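You operate a simulated robot arm through the tools that you are given. There is no shell and no other tool.

Carry out the task below with a simulated robot arm. There is one attempt and no reset: what you move stays moved.

TASK
Fit the tap gauge on the test nipple and set 45 psi.
Fine: open the blue valve lever, move the black set lever till the gauge shows it; then shut the valve and press Bleed once, so that it falls to 0 psi; the gauge stays on.

The check looks at the end state, three seconds after you hand in, the way a careful person would. Anything else that was tipped, shoved, dropped, spilled or broken makes it a failure.

THE ROBOT
A 7-joint arm with a two-finger parallel gripper, fixed in place. Base frame: the origin is on the floor under the middle of its stand, x ahead of it, y to its left, z up. Readings come in mm, rad, newtons and seconds.
It reaches about 910 mm from its shoulder. Its first joint turns from -2.897 to 2.897 rad. Payload 3.43 kg.
The TCP is the grasp point between the finger pads, 30 mm short of the fingertips. In the tool frame z runs along the fingers and y along their closing line. The gripper opens to 94 mm. The fingers are 28 mm wide and 10 mm thick; the gripper's body (50 by 96 mm) begins 55 mm behind the TCP.
Orientation is told as [roll, pitch, yaw] about the base's x, y, z axes, in that order, counted from this pose: with the fingers straight down and closing along the base's y, the tool's x points along the base's -x, its y along +y and its z along -z.

THE INTERFACE
- The arm moves only by the tool arm_command. Its argument "targets" is text: rows parted by semicolons, each of 7 numbers parted by spaces: the shift along the tool's x, y, z in units of 50 mm (1.0 is 50 mm), then the turn, a rotation vector about the tool's x, y, z in units of 5 degrees (1.0 is 5 degrees), then the gripper command, from -1 (fully open) to 1 (shut), values between in proportion. In form: tx ty tz ax ay az gripper; .... A call has 1 to 20 rows; each row shifts and turns the commanded pose from where the row before left it, along the tool's axes as they then stand. A call with a number of a shift or a turn outside -1 to 1 is refused whole. A row lasts 0.2 s, in which the tool goes at most 50 mm and 0.15 rad; a call with a longer step from one row to the next is refused whole, and so is a gripper value outside its range. A pose out of reach is approached as far as the arm can. The call stops where the force on the tool passes 50 N (or 10 N more than at its start, if that is more) or the arm is blocked; 0.2 s more then pass. Each finger travels about 45 mm/s and halts on what it meets, pressing with about 33 N; the grip force reading is that of the motor and also rises with nothing between the fingers. The clock runs only during rows and for 0.2 s after the last one: add rows that do not move to give the fingers time. The reply holds the time, the measured pose of the TCP, the force on the tool along the base axes, the opening and the grip force, in the units named above and with some noise, with the torque about the TCP (base axes, N m) and any sound that the robot's microphone picked up.
- Cameras (640 x 400 px; columns grow to the right, rows downward): "scene" is fixed at [218, -647.7, 1671.2]; the picture's right is [0.73, -0.68, 0.00], its down [-0.54, -0.58, -0.61] and it looks along [0.42, 0.44, -0.79] (base axes); focal length 312 px, centre (320, 200). "wrist" rides on the gripper at [76, 14, -103] in the tool frame; the picture's right is [-0.18, 0.98, 0.00], its down [-0.75, -0.14, -0.64] and it looks along [-0.63, -0.12, 0.77] (tool axes); focal length 243 px, centre (320, 200). There is no depth. A picture from a camera that has moved, and an enlarged one, comes with that camera's place and axes in the base frame and with its lens.
- grab_frame(camera): a new picture of that camera. The clock stands still meanwhile.
- slide_trunk(by): slides the trunk up (or, below 0, down) by that many mm; the arm rides with it, the base frame stays. It gives what a move gives, with no picture.
- zoom(camera, box): a new picture of the part [left, top, right, bottom] of that camera's present view, enlarged. The clock stands still meanwhile.
- job_done(): hands the job in; it is judged then, once.

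Places have to be worked out from the pictures, the camera data and where the tool is seen. Open the gripper and draw the arm clear of the work before you hand the job in, unless the task says otherwise.

The tools are called after "Request:" as name(argument=value, ...) on one line, values as JSON. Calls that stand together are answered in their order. arm_command: Moves the arm, as the interface text tells. Its arguments: {"type":"object","properties":{"targets":{"type":"string"}},"required":["targets"]} The other tools are called the same way: slide_trunk (by) moves the trunk up or down; grab_frame (camera) takes a picture; zoom (camera, box) takes an enlarged picture of a part of a camera's view; job_done () hands the job in.

At the start:

```text
t: 0.0
tool_pos: [395.8, -232.8, 1281.0]
tcp_rot: [0.001, -0.001, 0.0]
ft_force: [-0.2, 0.2, 0.5]
ft_torque: [0.02, 0.04, 0.01]
finger_gap: 93.8
gripper_force: 0.0
trunk travel left (down, up): [-475.0, 135.0]
```

scene: 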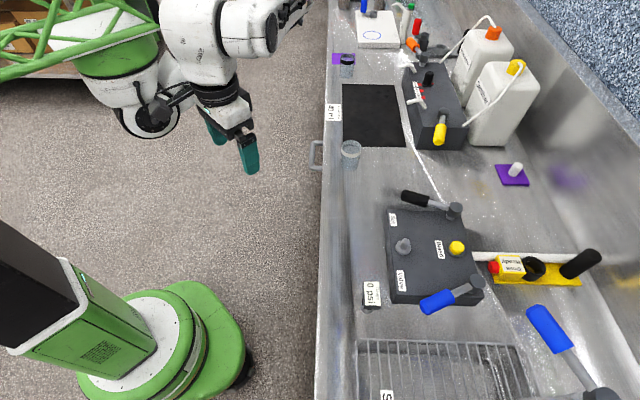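
wrist: 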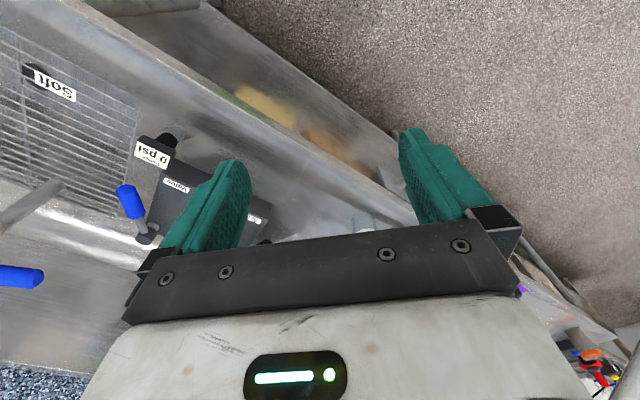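

I start by looking closer at the bench to identify the test box, the gauge, the nipple and the levers.

Request:
zoom(camera="scene", box=[340, 170, 500, 320])

Request:
zoom(camera="scene", box=[320, 0, 560, 150])

Request:
zoom(camera="scene", box=[460, 220, 640, 400])

Request:
zoom(camera="wrist", box=[0, 40, 320, 300])

```text
2.67 times, centred on (420, 245) of scene
camera zoom: at [218.0, -647.7, 1671.2], right [0.73, -0.68, 0.0], down [-0.54, -0.58, -0.61], along [0.42, 0.44, -0.79], focal length 832 px, centre (53, 80)
```

zoom: 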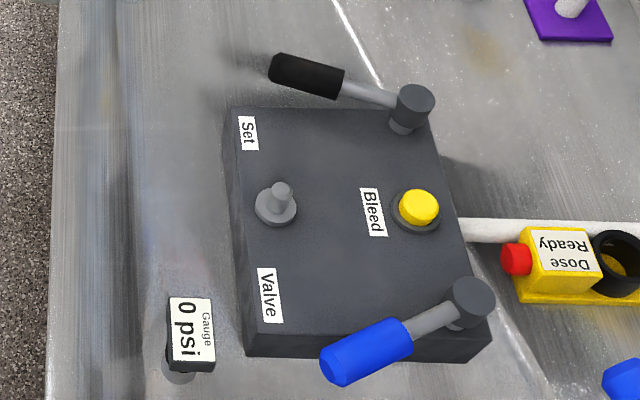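

```text
2.67 times, centred on (440, 75) of scene
camera zoom: at [218.0, -647.7, 1671.2], right [0.73, -0.68, 0.0], down [-0.54, -0.58, -0.61], along [0.42, 0.44, -0.79], focal length 832 px, centre (0, 533)
```

zoom: 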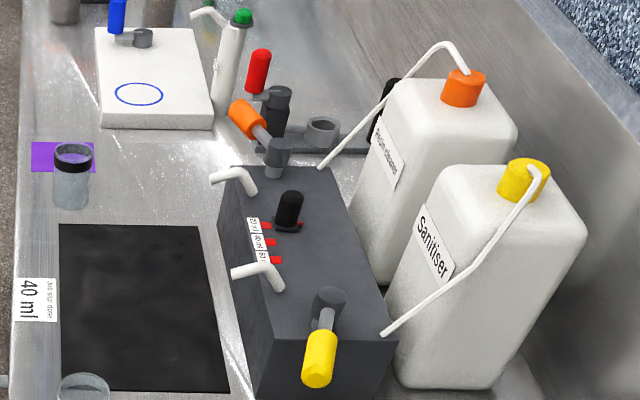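

```text
2.22 times, centred on (550, 310) of scene
camera zoom: at [218.0, -647.7, 1671.2], right [0.73, -0.68, 0.0], down [-0.54, -0.58, -0.61], along [0.42, 0.44, -0.79], focal length 694 px, centre (-191, -44)
```

zoom: 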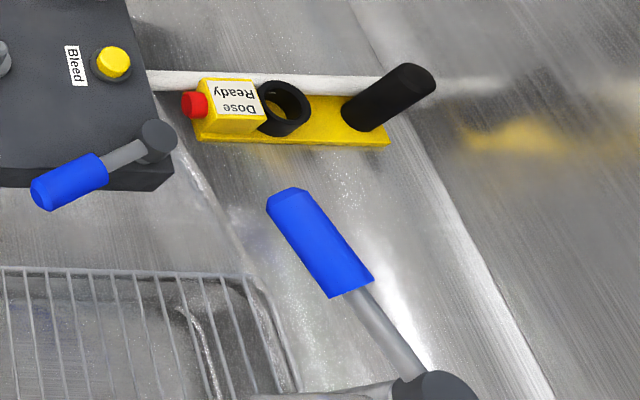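

```text
1.54 times, centred on (160, 170) of wrist
camera zoom: at [318.2, -219.4, 1385.3], right [0.18, 0.98, 0.0], down [0.75, -0.14, 0.64], along [0.63, -0.12, -0.77], focal length 373 px, centre (566, 246)
```

zoom: 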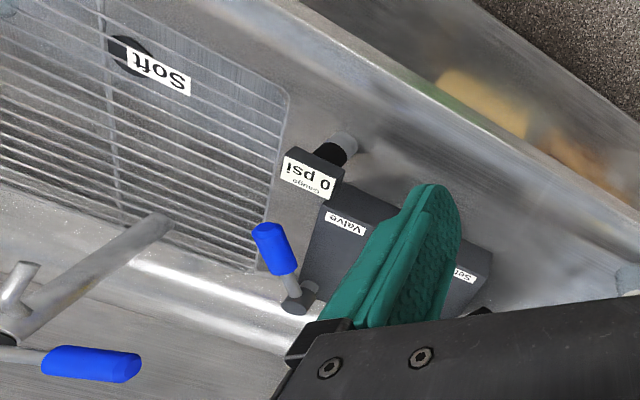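

The label rays from both cameras meet at about (475, -543, 1008) for the gauge head, and the box top is near z=982. I move the arm sideways at its present height for a better view of the box from above.

Request:
arm_command(targets="0 -1 0 0 0 0 -1; 0 -1 0 0 0 0 -1; 0 -1 0 0 0 0 -1; 0 -1 0 0 0 0 -1; 0 0 0 0 0 0 -1")

Request:
grab_frame(camera="wrist")

Request:
grab_frame(camera="scene")

```text
t: 1.2
tool_pos: [393.5, -435.4, 1280.0]
tcp_rot: [0.001, 0.001, 0.0]
ft_force: [-0.1, 0.0, -0.6]
ft_torque: [0.0, -0.01, -0.03]
finger_gap: 93.8
gripper_force: 0.1
trunk travel left (down, up): [-475.0, 135.0]
```

```text
taken
camera wrist: at [316.9, -421.3, 1384.1], right [0.18, 0.98, 0.0], down [0.75, -0.14, 0.64], along [0.63, -0.12, -0.77], focal length 243 px, centre (320, 200)
```

wrist: 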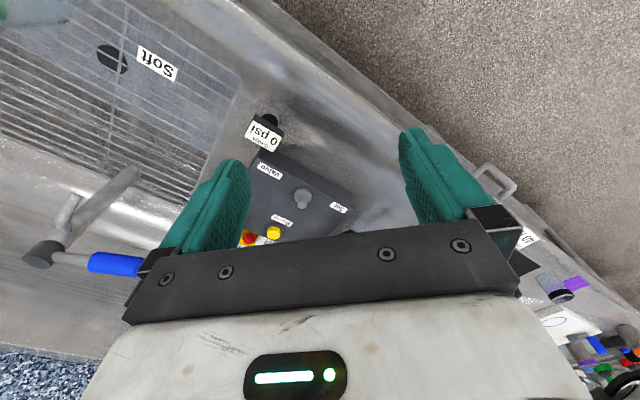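

```text
taken
```

scene: 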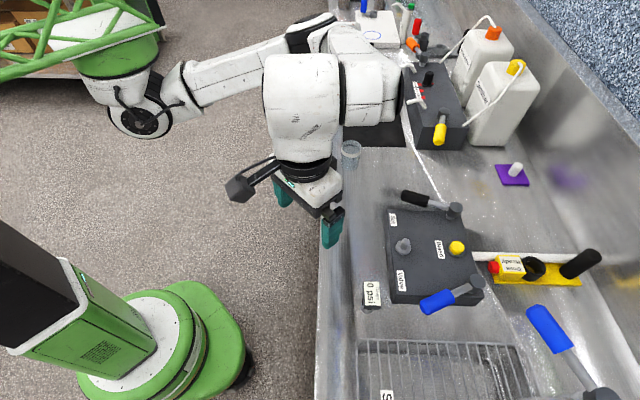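

The arm hangs from an overhead boom with its shoulder near (327, 0, 1270), so everything on the box should be in reach. I zoom into the wrist view to see the gauge and nipple shapes.

Request:
zoom(camera="wrist", box=[220, 90, 400, 250])

Request:
zoom(camera="scene", box=[350, 270, 410, 320])

Request:
zoom(camera="scene", box=[385, 180, 495, 280])

```text
2.50 times, centred on (310, 170) of wrist
camera zoom: at [316.9, -421.3, 1384.1], right [0.18, 0.98, 0.0], down [0.75, -0.14, 0.64], along [0.63, -0.12, -0.77], focal length 606 px, centre (345, 275)
```

zoom: 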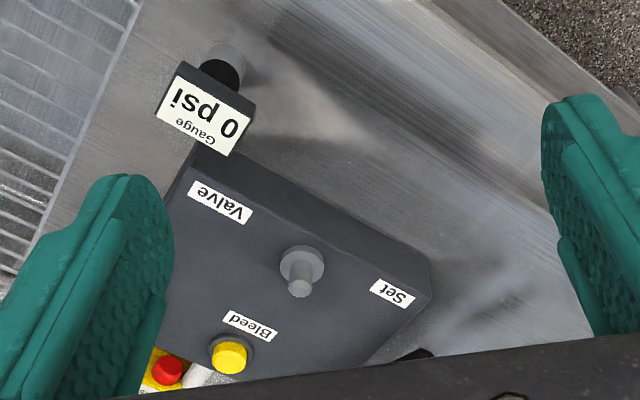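

```text
8.00 times, centred on (380, 295) of scene
camera zoom: at [218.0, -647.7, 1671.2], right [0.73, -0.68, 0.0], down [-0.54, -0.58, -0.61], along [0.42, 0.44, -0.79], focal length 2497 px, centre (-160, -560)
```

zoom: 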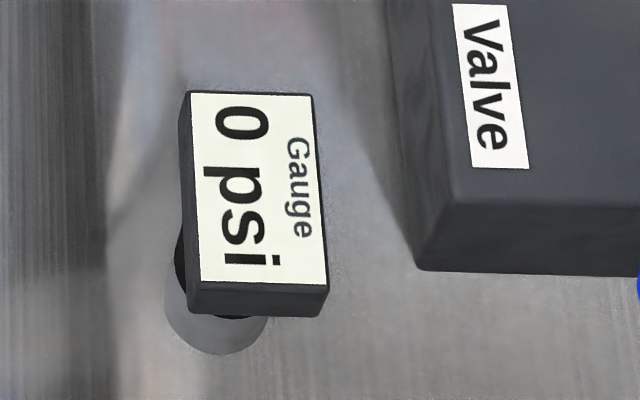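

```text
4.00 times, centred on (440, 230) of scene
camera zoom: at [218.0, -647.7, 1671.2], right [0.73, -0.68, 0.0], down [-0.54, -0.58, -0.61], along [0.42, 0.44, -0.79], focal length 1249 px, centre (-160, 80)
```

zoom: 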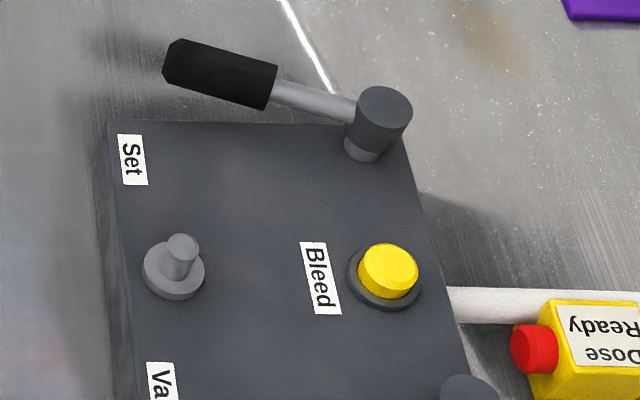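

The gauge is a flat head (about 34 x 60 mm, top near z=1012) on a stem with a grey collar. I go lower and turn the gripper about -43° so the wrist camera looks at the gauge from the front edge of the bench.

Request:
arm_command(targets="0 -0.56 0 0 0 0 -1; 0 0 0.4 0 0 0.956 -1; 0 0 0.4 0 0 0.956 -1; 0 0 0.4 0 0 0.956 -1; 0 0 0.4 0 0 0.956 -1; 0 0 0.4 0 0 0.956 -1; 0 0 0.4 0 0 0.956 -1; 0 0 0.4 0 0 0.956 -1; 0 0 0.4 0 0 0.956 -1; 0 0 0.4 0 0 0.956 -1; 0 0 0 0 0 0 -1")

Request:
grab_frame(camera="wrist")

Request:
grab_frame(camera="scene")

```text
t: 3.6
tool_pos: [395.7, -462.7, 1101.6]
tcp_rot: [0.001, 0.0, -0.753]
ft_force: [-0.8, 0.3, -0.5]
ft_torque: [0.0, 0.0, -0.01]
finger_gap: 93.9
gripper_force: 0.2
trunk travel left (down, up): [-475.0, 135.0]
```

```text
taken
camera wrist: at [348.8, -400.1, 1205.5], right [0.81, 0.59, 0.0], down [0.45, -0.62, 0.64], along [0.38, -0.52, -0.77], focal length 243 px, centre (320, 200)
```

wrist: 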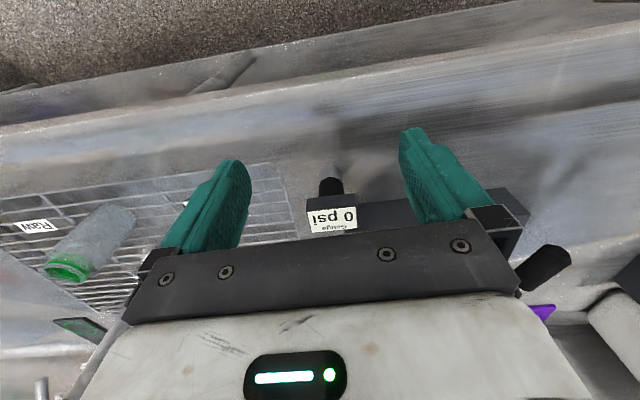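

```text
taken
```

scene: 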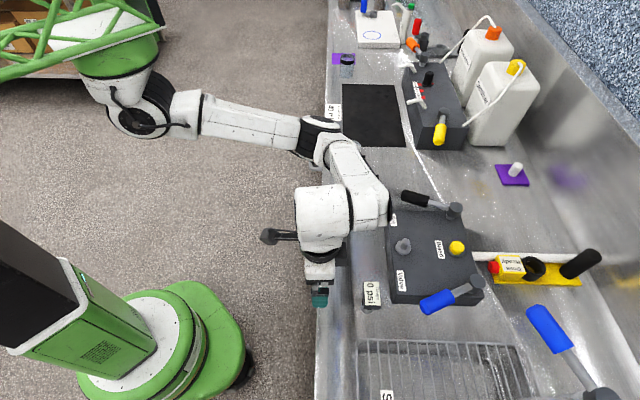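

The gauge shows at the edge of the gripper body in the wrist view. I zoom in here to measure it.

Request:
zoom(camera="wrist", box=[270, 140, 400, 240])

Request:
zoom(camera="scene", box=[290, 260, 410, 340])

```text
4.00 times, centred on (335, 190) of wrist
camera zoom: at [348.8, -400.1, 1205.5], right [0.81, 0.59, 0.0], down [0.45, -0.62, 0.64], along [0.38, -0.52, -0.77], focal length 970 px, centre (260, 240)
```

zoom: 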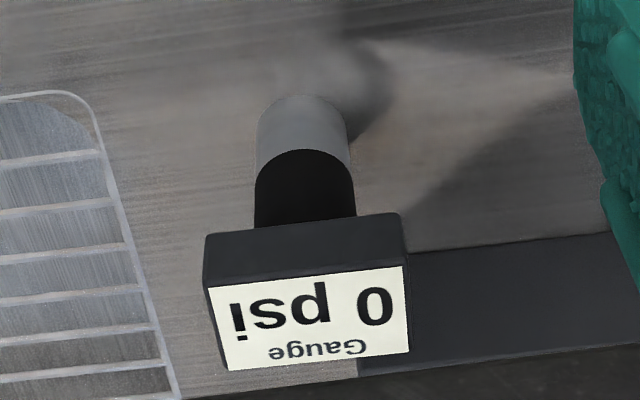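

```text
5.00 times, centred on (350, 300) of scene
camera zoom: at [218.0, -647.7, 1671.2], right [0.73, -0.68, 0.0], down [-0.54, -0.58, -0.61], along [0.42, 0.44, -0.79], focal length 1561 px, centre (170, -300)
```

zoom: 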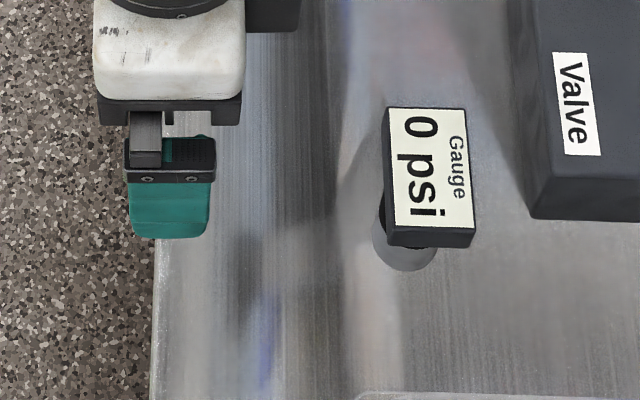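

The readings give gauge axis about (477, -546), bench z about 905, head z 987–1011. I move over it at the present height (fingertips 60 mm above the head) to check the alignment in the wrist image, where the tool axis falls on column 320.

Request:
arm_command(targets="-0.775 -0.035 0 0 0 0 -1; -0.775 -0.035 0 0 0 0 -1; -0.775 -0.035 0 0 0 0 -1; 0 0 0 0 0 0 -1")

Request:
grab_frame(camera="wrist")

Request:
zoom(camera="scene", box=[320, 200, 480, 320])

```text
t: 4.6
tool_pos: [477.9, -544.4, 1103.1]
tcp_rot: [0.0, 0.0, -0.749]
ft_force: [-0.7, 0.1, -0.2]
ft_torque: [0.01, -0.01, -0.04]
finger_gap: 93.8
gripper_force: 0.0
trunk travel left (down, up): [-475.0, 135.0]
```

```text
taken
camera wrist: at [430.1, -482.5, 1206.4], right [0.81, 0.59, 0.0], down [0.45, -0.62, 0.64], along [0.38, -0.52, -0.77], focal length 243 px, centre (320, 200)
```

wrist: 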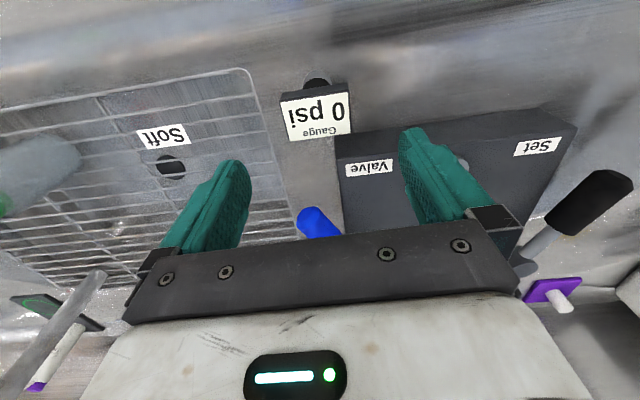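

```text
3.33 times, centred on (400, 260) of scene
camera zoom: at [218.0, -647.7, 1671.2], right [0.73, -0.68, 0.0], down [-0.54, -0.58, -0.61], along [0.42, 0.44, -0.79], focal length 1040 px, centre (53, 0)
```

zoom: 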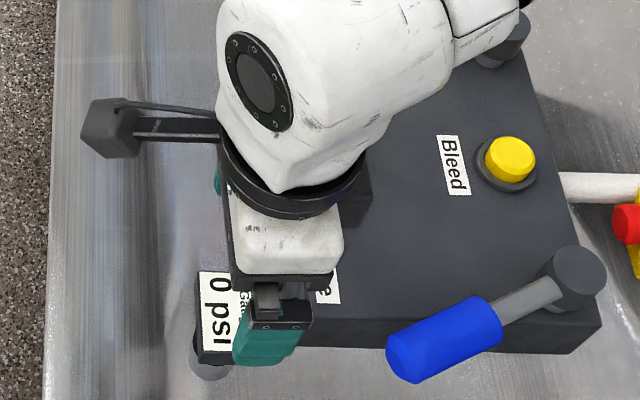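

The gauge sits near the tool axis in the image. I zoom in for its exact offset and its rotation relative to the fingers.

Request:
zoom(camera="wrist", box=[260, 60, 380, 160])

Request:
zoom(camera="wrist", box=[330, 100, 640, 300])

```text
4.00 times, centred on (320, 110) of wrist
camera zoom: at [430.1, -482.5, 1206.4], right [0.81, 0.59, 0.0], down [0.45, -0.62, 0.64], along [0.38, -0.52, -0.77], focal length 970 px, centre (320, 560)
```

zoom: 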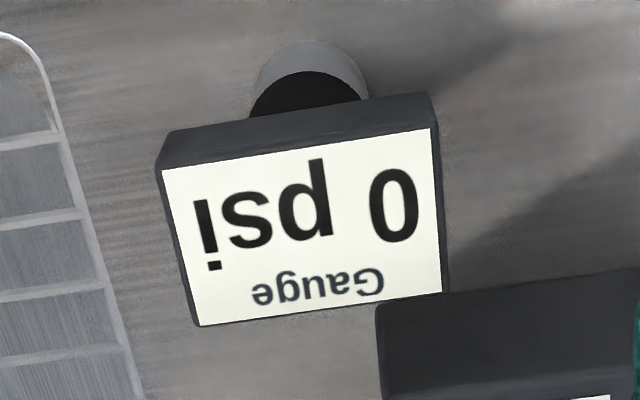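

```text
2.00 times, centred on (485, 200) of wrist
camera zoom: at [430.1, -482.5, 1206.4], right [0.81, 0.59, 0.0], down [0.45, -0.62, 0.64], along [0.38, -0.52, -0.77], focal length 485 px, centre (-10, 200)
```

zoom: 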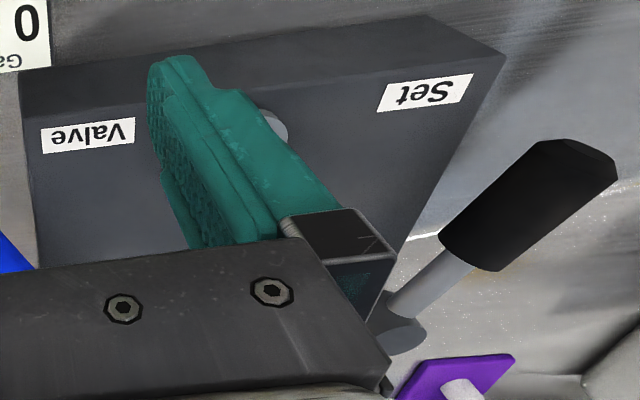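

In tool axes the gauge centre is at (+1.7, -3.0) mm, and the head is turned about 2°, so the bench sits at 45°. I correct for that and go down until the TCP is at head mid-height (z≈997), still open.

Request:
arm_command(targets="0.034 -0.06 0 0 0 0.4 -1; 0 0 0.7 0 0 0 -1; 0 0 0.7 0 0 0 -1; 0 0 0.5 0 0 0 -1; 0 0 0.2 0 0 0 -1; 0 0 0 0 0 0 -1")

Request:
grab_frame(camera="wrist")

Request:
zoom(camera="scene", box=[320, 240, 420, 320])

```text
t: 6.0
tool_pos: [472.3, -545.6, 995.9]
tcp_rot: [-0.001, 0.0, -0.786]
ft_force: [0.7, -0.2, -0.4]
ft_torque: [0.01, -0.01, 0.01]
finger_gap: 94.0
gripper_force: 0.1
trunk travel left (down, up): [-475.0, 135.0]
```

```text
taken
camera wrist: at [427.9, -481.8, 1099.4], right [0.83, 0.56, 0.0], down [0.43, -0.63, 0.64], along [0.36, -0.53, -0.77], focal length 243 px, centre (320, 200)
```

wrist: 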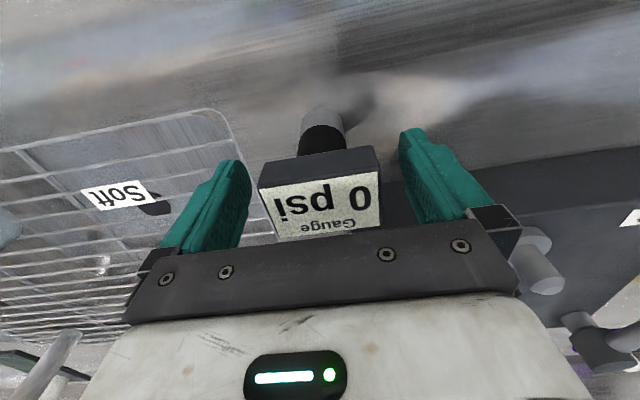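

```text
5.00 times, centred on (370, 280) of scene
camera zoom: at [218.0, -647.7, 1671.2], right [0.73, -0.68, 0.0], down [-0.54, -0.58, -0.61], along [0.42, 0.44, -0.79], focal length 1561 px, centre (70, -200)
```

zoom: 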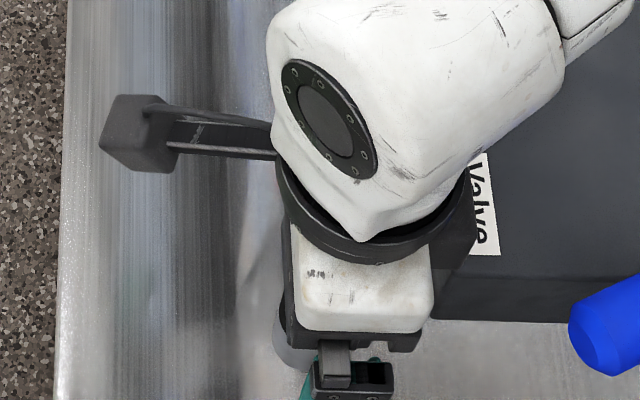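

The gauge is centred between the open fingers (offset under 1 mm in tool axes). I close on the head.

Request:
arm_command(targets="0 0 0 0 0 0 1; 0 0 0 0 0 0 1; 0 0 0 0 0 0 1; 0 0 0 0 0 0 1; 0 0 0 0 0 0 1")

Request:
grab_frame(camera="wrist")

```text
t: 7.2
tool_pos: [472.6, -545.5, 995.3]
tcp_rot: [0.0, 0.0, -0.787]
ft_force: [0.7, 0.4, 1.2]
ft_torque: [0.04, -0.03, 0.0]
finger_gap: 60.2
gripper_force: 32.9
trunk travel left (down, up): [-475.0, 135.0]
```

```text
taken
camera wrist: at [428.0, -481.7, 1099.7], right [0.83, 0.56, 0.0], down [0.43, -0.63, 0.64], along [0.36, -0.53, -0.77], focal length 243 px, centre (320, 200)
```

wrist: 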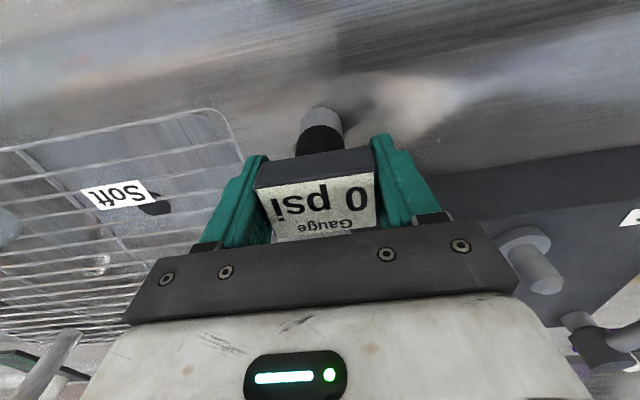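

The head is held at 60 mm with 33 N. I lift straight up 160 mm so the gauge's foot clears the nipple and levers.

Request:
arm_command(targets="0 0 -0.3 0 0 0 1; 0 0 -0.6 0 0 0 1; 0 0 -0.8 0 0 0 1; 0 0 -0.8 0 0 0 1; 0 0 -0.7 0 0 0 1; 0 0 0 0 0 0 1")

Request:
grab_frame(camera="wrist")

Request:
grab_frame(camera="scene")

```text
t: 8.6
tool_pos: [474.7, -545.9, 1156.0]
tcp_rot: [0.001, 0.0, -0.785]
ft_force: [-0.3, -0.5, -0.9]
ft_torque: [0.02, 0.0, 0.0]
finger_gap: 59.9
gripper_force: 32.8
trunk travel left (down, up): [-475.0, 135.0]
```

```text
taken
camera wrist: at [429.8, -481.8, 1260.1], right [0.83, 0.56, 0.0], down [0.43, -0.63, 0.64], along [0.36, -0.53, -0.77], focal length 243 px, centre (320, 200)
```

wrist: 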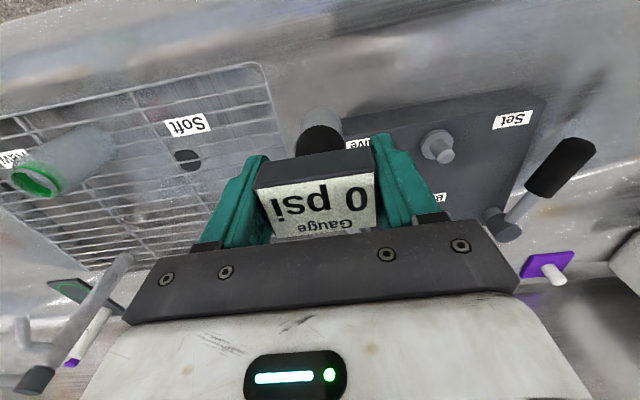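

```text
taken
```

scene: 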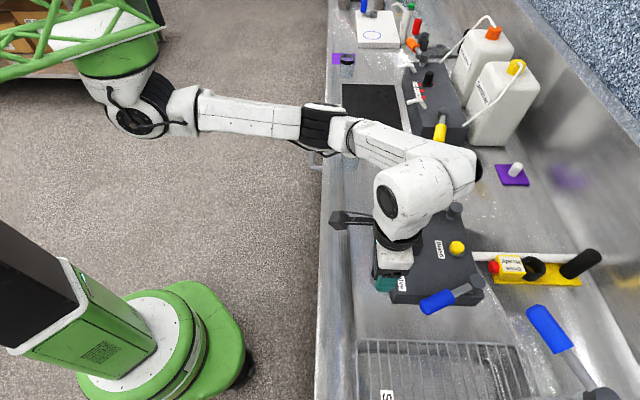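

Only the black part of the stem shows now; the grey part may have been a holder left on the bench. I zoom in to check, and to locate the nipple.

Request:
zoom(camera="wrist", box=[250, 70, 400, 190])

Request:
zoom(camera="wrist", box=[340, 80, 560, 250])

Request:
zoom(camera="scene", box=[340, 220, 440, 320])

```text
3.33 times, centred on (325, 130) of wrist
camera zoom: at [429.8, -481.8, 1260.1], right [0.83, 0.56, 0.0], down [0.43, -0.63, 0.64], along [0.36, -0.53, -0.77], focal length 809 px, centre (303, 433)
```

zoom: 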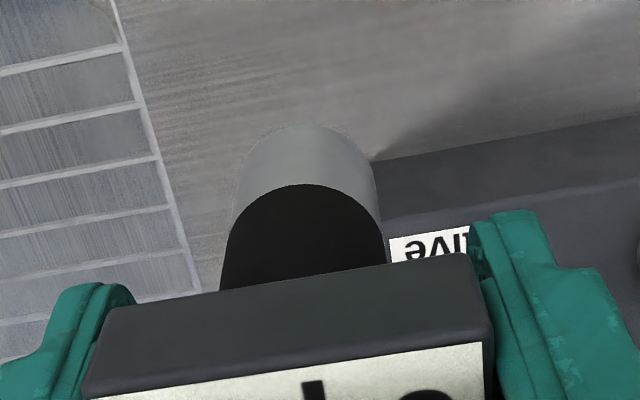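

```text
2.35 times, centred on (450, 165) of wrist
camera zoom: at [429.8, -481.8, 1260.1], right [0.83, 0.56, 0.0], down [0.43, -0.63, 0.64], along [0.36, -0.53, -0.77], focal length 571 px, centre (14, 282)
```

zoom: 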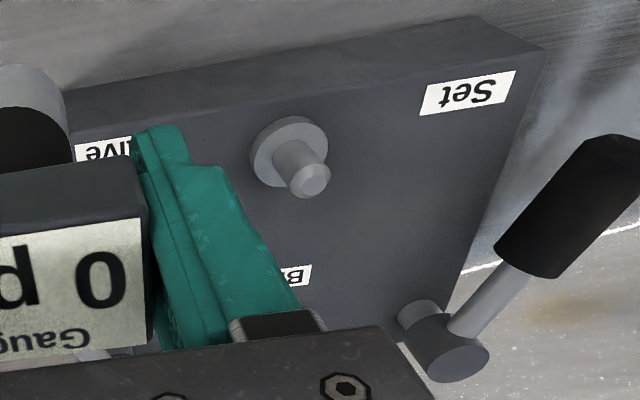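

```text
4.00 times, centred on (390, 270) of scene
camera zoom: at [218.0, -647.7, 1671.2], right [0.73, -0.68, 0.0], down [-0.54, -0.58, -0.61], along [0.42, 0.44, -0.79], focal length 1249 px, centre (40, -80)
```

zoom: 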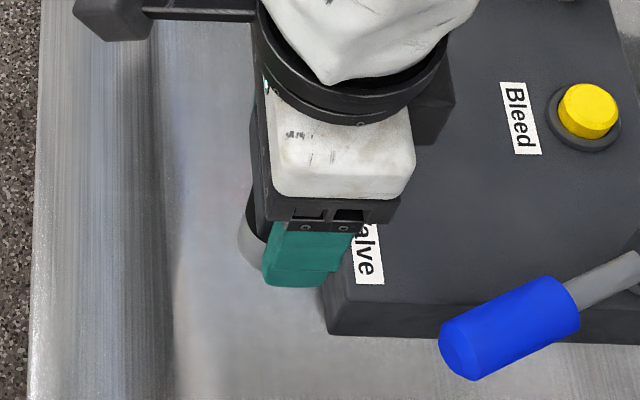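

The collar came along, so the gauge is one piece with its foot 75 mm below the TCP (bench z≈920). The nipple is near (620, -515) with its top around z=1025, so I move above it at this height, foot at about 1081, to look again.

Request:
arm_command(targets="-0.405 0.623 0 0 0 0 1; -0.405 0.623 0 0 0 0 1; -0.405 0.623 0 0 0 0 1; -0.405 0.623 0 0 0 0 1; 0 0 0 0 0 0 1")

Request:
grab_frame(camera="wrist")

Request:
zoom(camera="wrist", box=[250, 60, 400, 180])

Request:
grab_frame(camera="scene")

```text
t: 9.8
tool_pos: [618.4, -515.2, 1156.4]
tcp_rot: [0.001, -0.001, -0.786]
ft_force: [0.1, 0.8, -1.6]
ft_torque: [-0.03, -0.02, -0.01]
finger_gap: 59.9
gripper_force: 32.9
trunk travel left (down, up): [-475.0, 135.0]
```

```text
taken
camera wrist: at [573.5, -451.8, 1261.0], right [0.83, 0.56, 0.0], down [0.43, -0.63, 0.64], along [0.36, -0.53, -0.77], focal length 243 px, centre (320, 200)
```

wrist: 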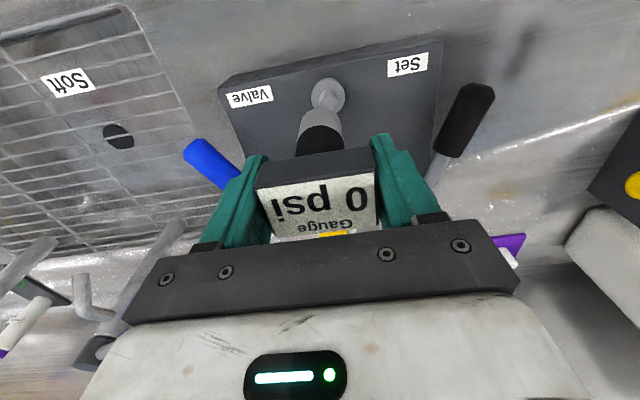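

```text
3.33 times, centred on (325, 120) of wrist
camera zoom: at [573.5, -451.8, 1261.0], right [0.83, 0.56, 0.0], down [0.43, -0.63, 0.64], along [0.36, -0.53, -0.77], focal length 809 px, centre (303, 467)
```

zoom: 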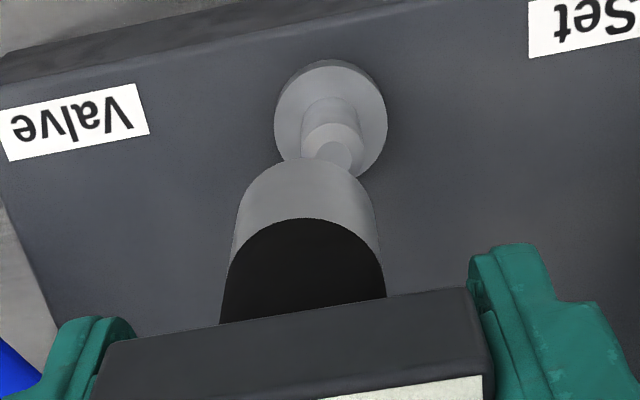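

```text
taken
```

scene: 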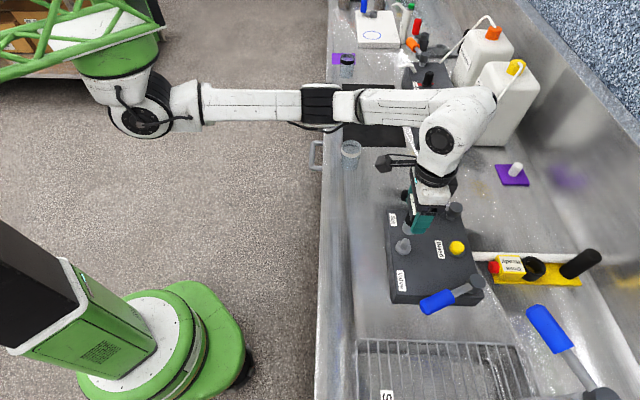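

The two wrist views agree on the nipple axis at (627.5, -516), with flange top z≈985 and post top z≈1016. The foot needs to shift about (-6.1, +6.0) mm in tool axes; I do that, lower the foot to about 1030, and look again.

Request:
arm_command(targets="-0.122 0.12 0 0 0 0 1; 0 0 0.5 0 0 0 1; 0 0 0.5 0 0 0 1; 0 0 0 0 0 0 1")

Request:
zoom(camera="wrist", box=[250, 60, 400, 180])

Request:
zoom(camera="scene", box=[380, 180, 480, 280])

```text
t: 10.8
tool_pos: [626.3, -516.1, 1106.3]
tcp_rot: [0.002, 0.0, -0.787]
ft_force: [-0.2, 0.1, -1.8]
ft_torque: [0.01, 0.03, -0.02]
finger_gap: 60.2
gripper_force: 33.6
trunk travel left (down, up): [-475.0, 135.0]
```

```text
3.33 times, centred on (325, 120) of wrist
camera zoom: at [581.2, -451.5, 1209.8], right [0.83, 0.56, 0.0], down [0.43, -0.63, 0.64], along [0.36, -0.53, -0.77], focal length 809 px, centre (303, 467)
```

zoom: 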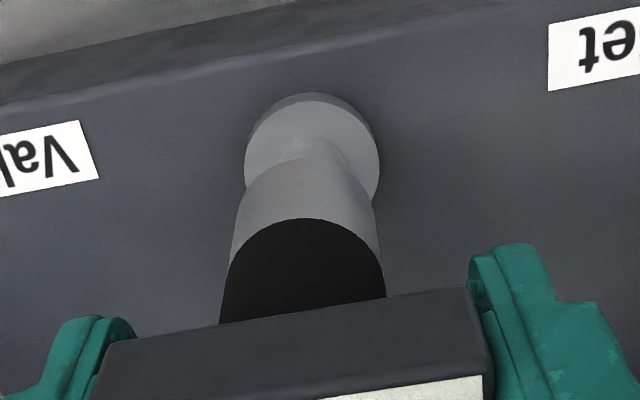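

```text
4.00 times, centred on (430, 230) of scene
camera zoom: at [218.0, -647.7, 1671.2], right [0.73, -0.68, 0.0], down [-0.54, -0.58, -0.61], along [0.42, 0.44, -0.79], focal length 1249 px, centre (-120, 80)
```

zoom: 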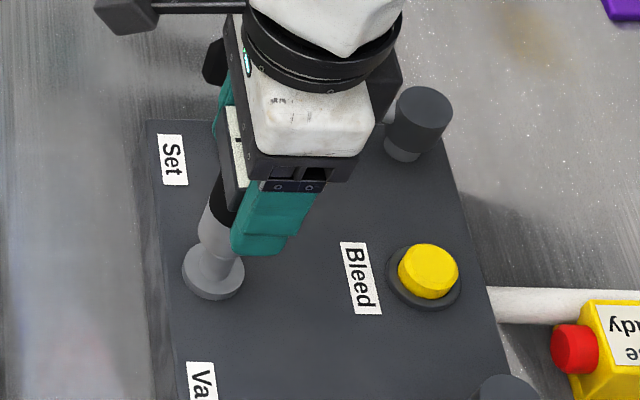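

The foot looks about 1.5 mm short in tool y; the tool-x offset is less certain. I zoom the scene view on the foot and nipple to judge that direction.

Request:
zoom(camera="scene", box=[390, 215, 430, 260])

Request:
zoom(camera="wrist", box=[290, 70, 350, 130])

```text
8.89 times, centred on (410, 238) of scene
camera zoom: at [218.0, -647.7, 1671.2], right [0.73, -0.68, 0.0], down [-0.54, -0.58, -0.61], along [0.42, 0.44, -0.79], focal length 2775 px, centre (-480, -133)
```

zoom: 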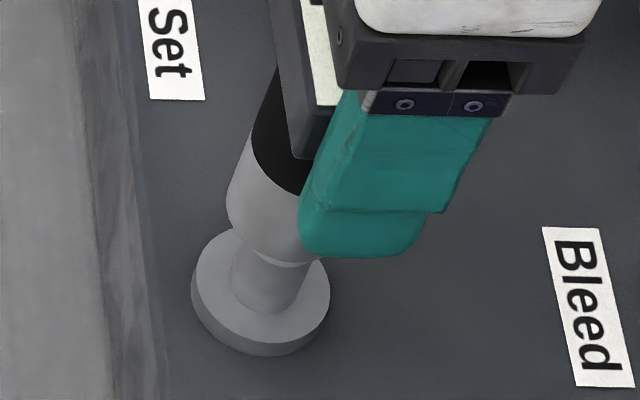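

```text
6.67 times, centred on (320, 100) of wrist
camera zoom: at [581.2, -451.5, 1209.8], right [0.83, 0.56, 0.0], down [0.43, -0.63, 0.64], along [0.36, -0.53, -0.77], focal length 1618 px, centre (320, 867)
```

zoom: 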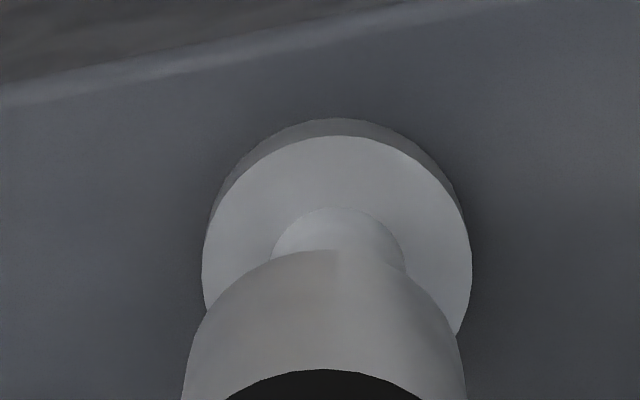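

Both views agree the foot needs about 1.5 mm more toward +u (tool -x) and 1.4 mm more along tool +y. I apply that and descend slowly past the post top, watching the force.

Request:
arm_command(targets="-0.03 0.028 0 0 0 0 1; 0 0 0.1 0 0 0 1; 0 0 0.1 0 0 0 1; 0 0 0.1 0 0 0 1; 0 0 0 0 0 0 1")

Request:
zoom(camera="wrist", box=[290, 70, 350, 130])

Request:
zoom(camera="scene", box=[390, 215, 430, 260])

```text
t: 12.0
tool_pos: [629.3, -515.4, 1091.4]
tcp_rot: [-0.001, 0.001, -0.785]
ft_force: [0.3, 0.8, -1.9]
ft_torque: [0.01, 0.03, 0.02]
finger_gap: 59.9
gripper_force: 32.7
trunk travel left (down, up): [-475.0, 135.0]
```

```text
6.67 times, centred on (320, 100) of wrist
camera zoom: at [584.0, -452.0, 1194.7], right [0.83, 0.56, 0.0], down [0.43, -0.63, 0.64], along [0.36, -0.53, -0.77], focal length 1618 px, centre (320, 867)
```

zoom: 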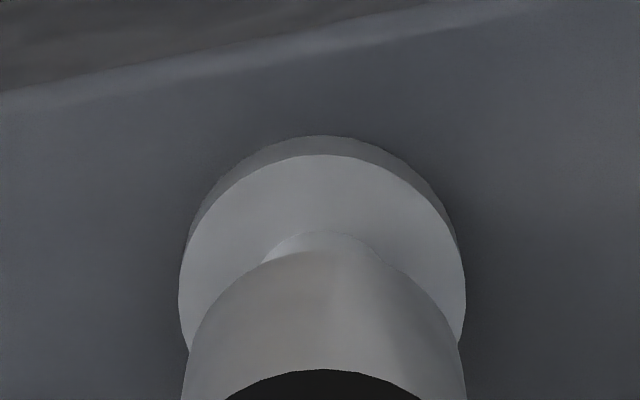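

```text
8.89 times, centred on (410, 238) of scene
camera zoom: at [218.0, -647.7, 1671.2], right [0.73, -0.68, 0.0], down [-0.54, -0.58, -0.61], along [0.42, 0.44, -0.79], focal length 2775 px, centre (-480, -133)
```

zoom: 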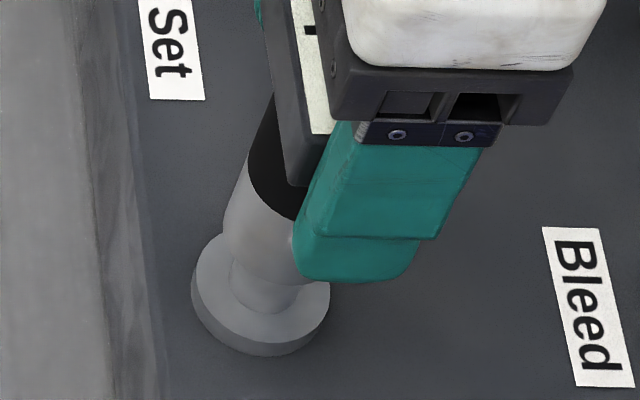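

Tool-y alignment is now good, and tool-x still needs about 1 mm. I correct that and go down 10 mm in small steps while checking the force.

Request:
arm_command(targets="-0.022 0 0 0 0 0 1; 0 0 0.06 0 0 0 1; 0 0 0.06 0 0 0 1; 0 0 0.06 0 0 0 1; 0 0 0 0 0 0 1")

Request:
zoom(camera="wrist", box=[290, 70, 350, 130])

Request:
zoom(camera="scene", box=[390, 215, 430, 260])

```text
t: 13.2
tool_pos: [629.6, -515.9, 1081.5]
tcp_rot: [0.001, -0.001, -0.785]
ft_force: [0.4, -0.2, -1.3]
ft_torque: [0.0, 0.0, -0.03]
finger_gap: 60.0
gripper_force: 32.2
trunk travel left (down, up): [-475.0, 135.0]
```

```text
6.67 times, centred on (320, 100) of wrist
camera zoom: at [584.8, -452.8, 1185.6], right [0.83, 0.56, 0.0], down [0.43, -0.63, 0.64], along [0.36, -0.53, -0.77], focal length 1618 px, centre (320, 867)
```

zoom: 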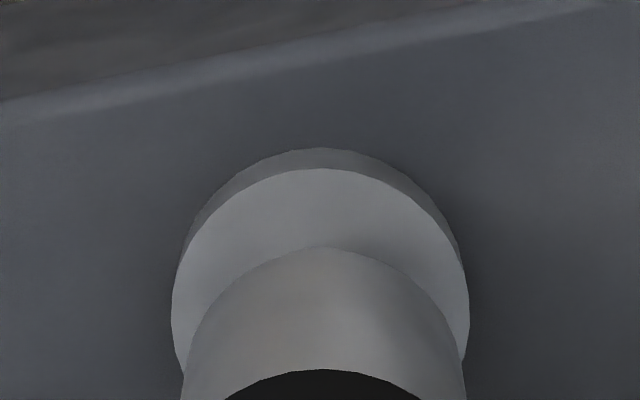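

```text
8.89 times, centred on (410, 238) of scene
camera zoom: at [218.0, -647.7, 1671.2], right [0.73, -0.68, 0.0], down [-0.54, -0.58, -0.61], along [0.42, 0.44, -0.79], focal length 2775 px, centre (-480, -133)
```

zoom: 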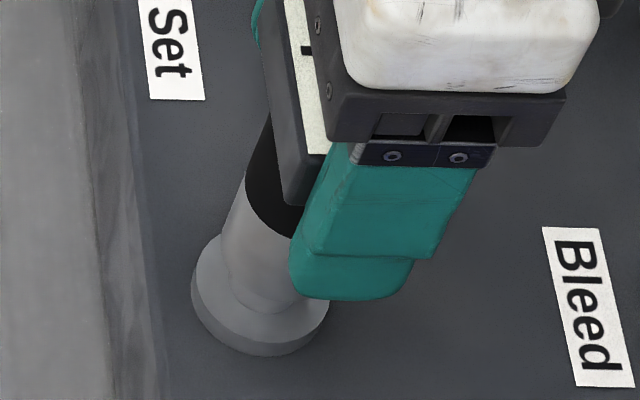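

No contact force with the foot about 10 mm below the post top, so the post is inside the socket. I continue down slowly to the flange.

Request:
arm_command(targets="0 0 0.06 0 0 0 1; 0 0 0.06 0 0 0 1; 0 0 0.06 0 0 0 1; 0 0 0.06 0 0 0 1; 0 0 0 0 0 0 1")

Request:
zoom(camera="wrist", box=[290, 70, 350, 130])

```text
t: 14.4
tool_pos: [630.0, -515.6, 1070.1]
tcp_rot: [0.001, -0.003, -0.786]
ft_force: [-1.2, -0.1, -2.3]
ft_torque: [-0.01, -0.01, 0.03]
finger_gap: 60.2
gripper_force: 32.7
trunk travel left (down, up): [-475.0, 135.0]
```

```text
6.67 times, centred on (320, 100) of wrist
camera zoom: at [585.1, -451.6, 1174.1], right [0.83, 0.56, 0.0], down [0.43, -0.63, 0.64], along [0.36, -0.53, -0.77], focal length 1618 px, centre (320, 867)
```

zoom: 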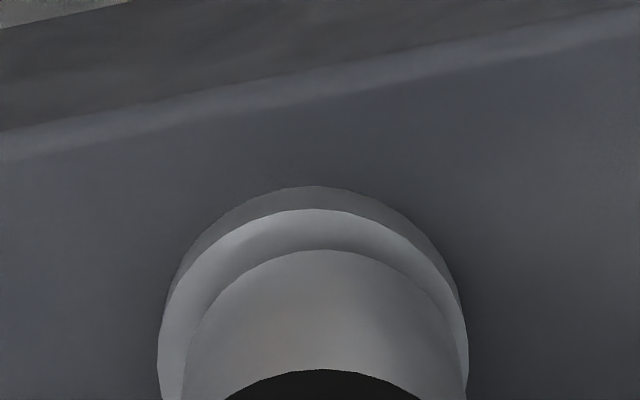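

Still no contact force; the foot is roughly 10 mm above the flange and sits about 1.5 mm off centre. I correct tool x and y by -1 mm each and continue to the seat in small steps.

Request:
arm_command(targets="-0.02 -0.02 0 0 0 0 1; 0 0 0.06 0 0 0 1; 0 0 0.06 0 0 0 1; 0 0 0 0 0 0 1")

Request:
zoom(camera="wrist", box=[290, 70, 350, 130])

Request:
zoom(camera="scene", box=[390, 215, 430, 260])

```text
t: 15.4
tool_pos: [631.1, -516.2, 1064.4]
tcp_rot: [0.001, 0.001, -0.786]
ft_force: [1.1, -0.3, -2.0]
ft_torque: [0.0, -0.01, 0.0]
finger_gap: 60.0
gripper_force: 33.0
trunk travel left (down, up): [-475.0, 135.0]
```

```text
6.67 times, centred on (320, 100) of wrist
camera zoom: at [585.4, -453.5, 1167.9], right [0.83, 0.56, 0.0], down [0.43, -0.63, 0.64], along [0.36, -0.53, -0.77], focal length 1618 px, centre (320, 867)
```

zoom: 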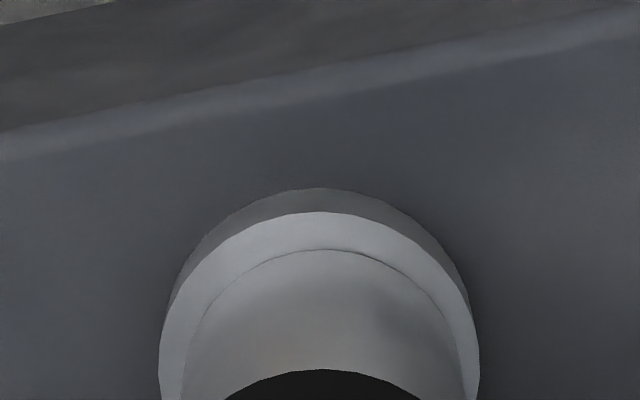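

```text
8.89 times, centred on (410, 238) of scene
camera zoom: at [218.0, -647.7, 1671.2], right [0.73, -0.68, 0.0], down [-0.54, -0.58, -0.61], along [0.42, 0.44, -0.79], focal length 2775 px, centre (-480, -133)
```

zoom: 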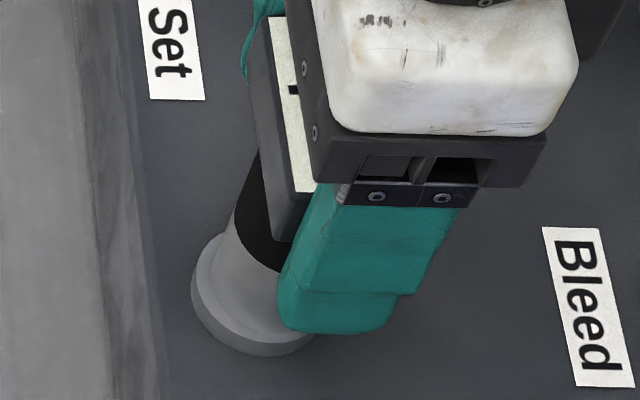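

Almost seated: the foot is about 4 mm above the flange and centred. I continue in 1.5–2 mm steps until a clear down-force shows.

Request:
arm_command(targets="0 0 0.04 0 0 0 1; 0 0 0.03 0 0 0 1; 0 0 0.03 0 0 0 1; 0 0 0 0 0 0 1")

Request:
zoom(camera="wrist", box=[290, 70, 350, 130])

Request:
grab_frame(camera="wrist")

```text
t: 16.4
tool_pos: [630.3, -515.8, 1059.4]
tcp_rot: [-0.001, -0.005, -0.786]
ft_force: [3.5, -0.5, 26.9]
ft_torque: [-0.03, -0.05, -0.01]
finger_gap: 60.2
gripper_force: 33.0
trunk travel left (down, up): [-475.0, 135.0]
```

```text
6.67 times, centred on (320, 100) of wrist
camera zoom: at [585.2, -452.6, 1164.3], right [0.83, 0.56, 0.0], down [0.43, -0.63, 0.64], along [0.36, -0.53, -0.76], focal length 1618 px, centre (320, 867)
```

zoom: 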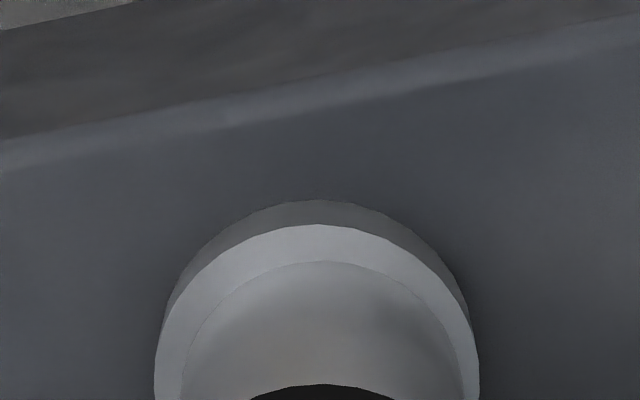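

```text
taken
camera wrist: at [585.2, -452.6, 1164.3], right [0.83, 0.56, 0.0], down [0.43, -0.63, 0.64], along [0.36, -0.53, -0.76], focal length 243 px, centre (320, 200)
```

wrist: 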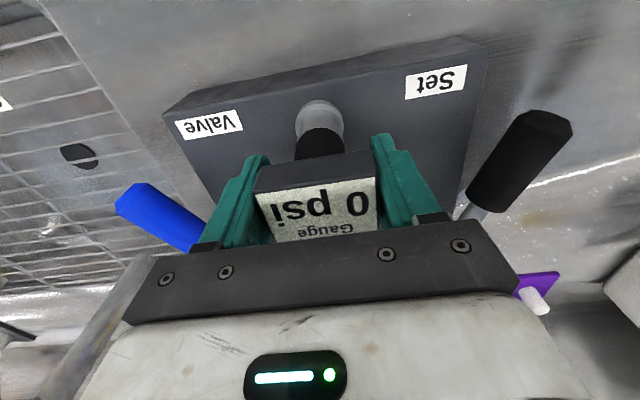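

The force rose to 27 N with the foot flat on the flange (TCP z=1059 matches the expected seat). I ease off the push, open, and rise to check that the gauge stands on its own.

Request:
arm_command(targets="0 0 -0.04 0 0 0 1; 0 0 0 0 0 0 -1; 0 0 0 0 0 0 -1; 0 0 0 0 0 0 -1; 0 0 0 0 0 0 -1")

Request:
grab_frame(camera="wrist")

```text
t: 17.6
tool_pos: [630.2, -516.7, 1061.4]
tcp_rot: [0.0, 0.002, -0.786]
ft_force: [0.2, -0.4, -0.4]
ft_torque: [-0.02, 0.01, 0.0]
finger_gap: 93.9
gripper_force: 0.0
trunk travel left (down, up): [-475.0, 135.0]
```

```text
taken
camera wrist: at [585.4, -453.0, 1165.1], right [0.83, 0.56, 0.0], down [0.43, -0.63, 0.64], along [0.36, -0.53, -0.77], focal length 243 px, centre (320, 200)
```

wrist: 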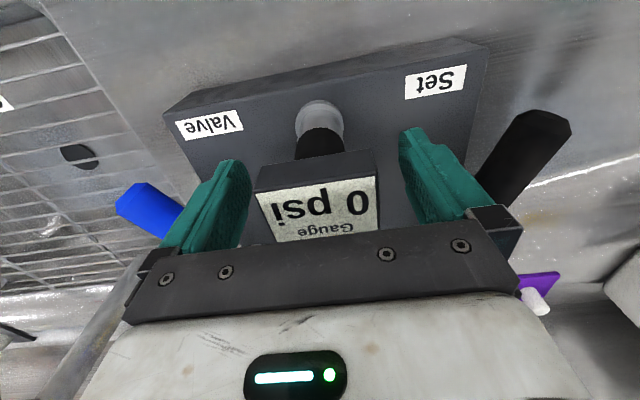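

The gauge stands upright on the nipple by itself. I rise straight up 130 mm, clear of it.

Request:
arm_command(targets="0 0 -0.5 0 0 0 -1; 0 0 -0.7 0 0 0 -1; 0 0 -0.7 0 0 0 -1; 0 0 -0.7 0 0 0 -1; 0 0 0 0 0 0 -1")

Request:
grab_frame(camera="wrist")

Request:
grab_frame(camera="scene")

```text
t: 18.8
tool_pos: [630.2, -517.2, 1194.5]
tcp_rot: [0.0, -0.001, -0.785]
ft_force: [-0.3, 0.3, -0.8]
ft_torque: [-0.01, 0.0, -0.01]
finger_gap: 93.8
gripper_force: 0.0
trunk travel left (down, up): [-475.0, 135.0]
```

```text
taken
camera wrist: at [585.9, -453.3, 1298.0], right [0.83, 0.56, 0.0], down [0.43, -0.63, 0.64], along [0.36, -0.53, -0.77], focal length 243 px, centre (320, 200)
```

wrist: 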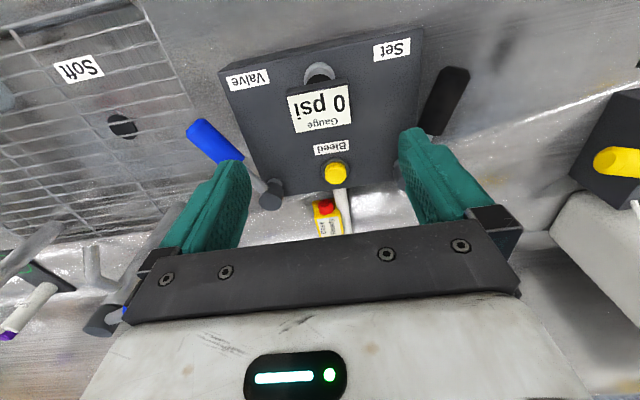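

```text
taken
```

scene: 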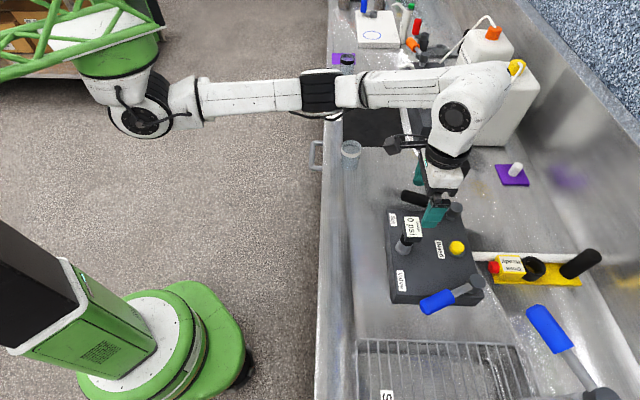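

The gauge is on the nipple. I zoom on the gauge and both levers to measure them.

Request:
zoom(camera="wrist", box=[170, 40, 490, 240])

Request:
zoom(camera="scene", box=[380, 180, 500, 320])

```text
2.00 times, centred on (330, 140) of wrist
camera zoom: at [585.9, -453.3, 1298.0], right [0.83, 0.56, 0.0], down [0.43, -0.63, 0.64], along [0.36, -0.53, -0.77], focal length 485 px, centre (300, 320)
```

zoom: 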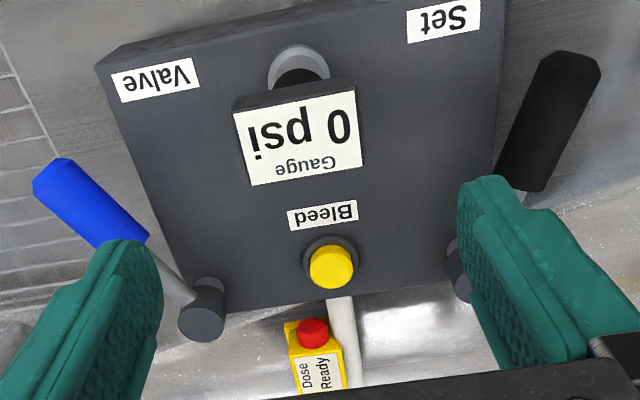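

```text
2.86 times, centred on (440, 250) of scene
camera zoom: at [218.0, -647.7, 1671.2], right [0.73, -0.68, 0.0], down [-0.54, -0.58, -0.61], along [0.42, 0.44, -0.79], focal length 892 px, centre (-23, 57)
```

zoom: 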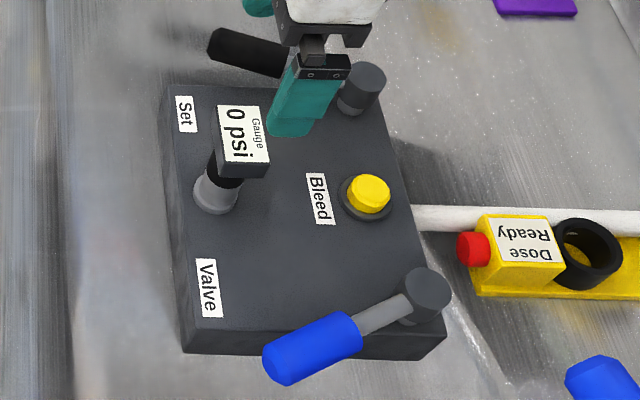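

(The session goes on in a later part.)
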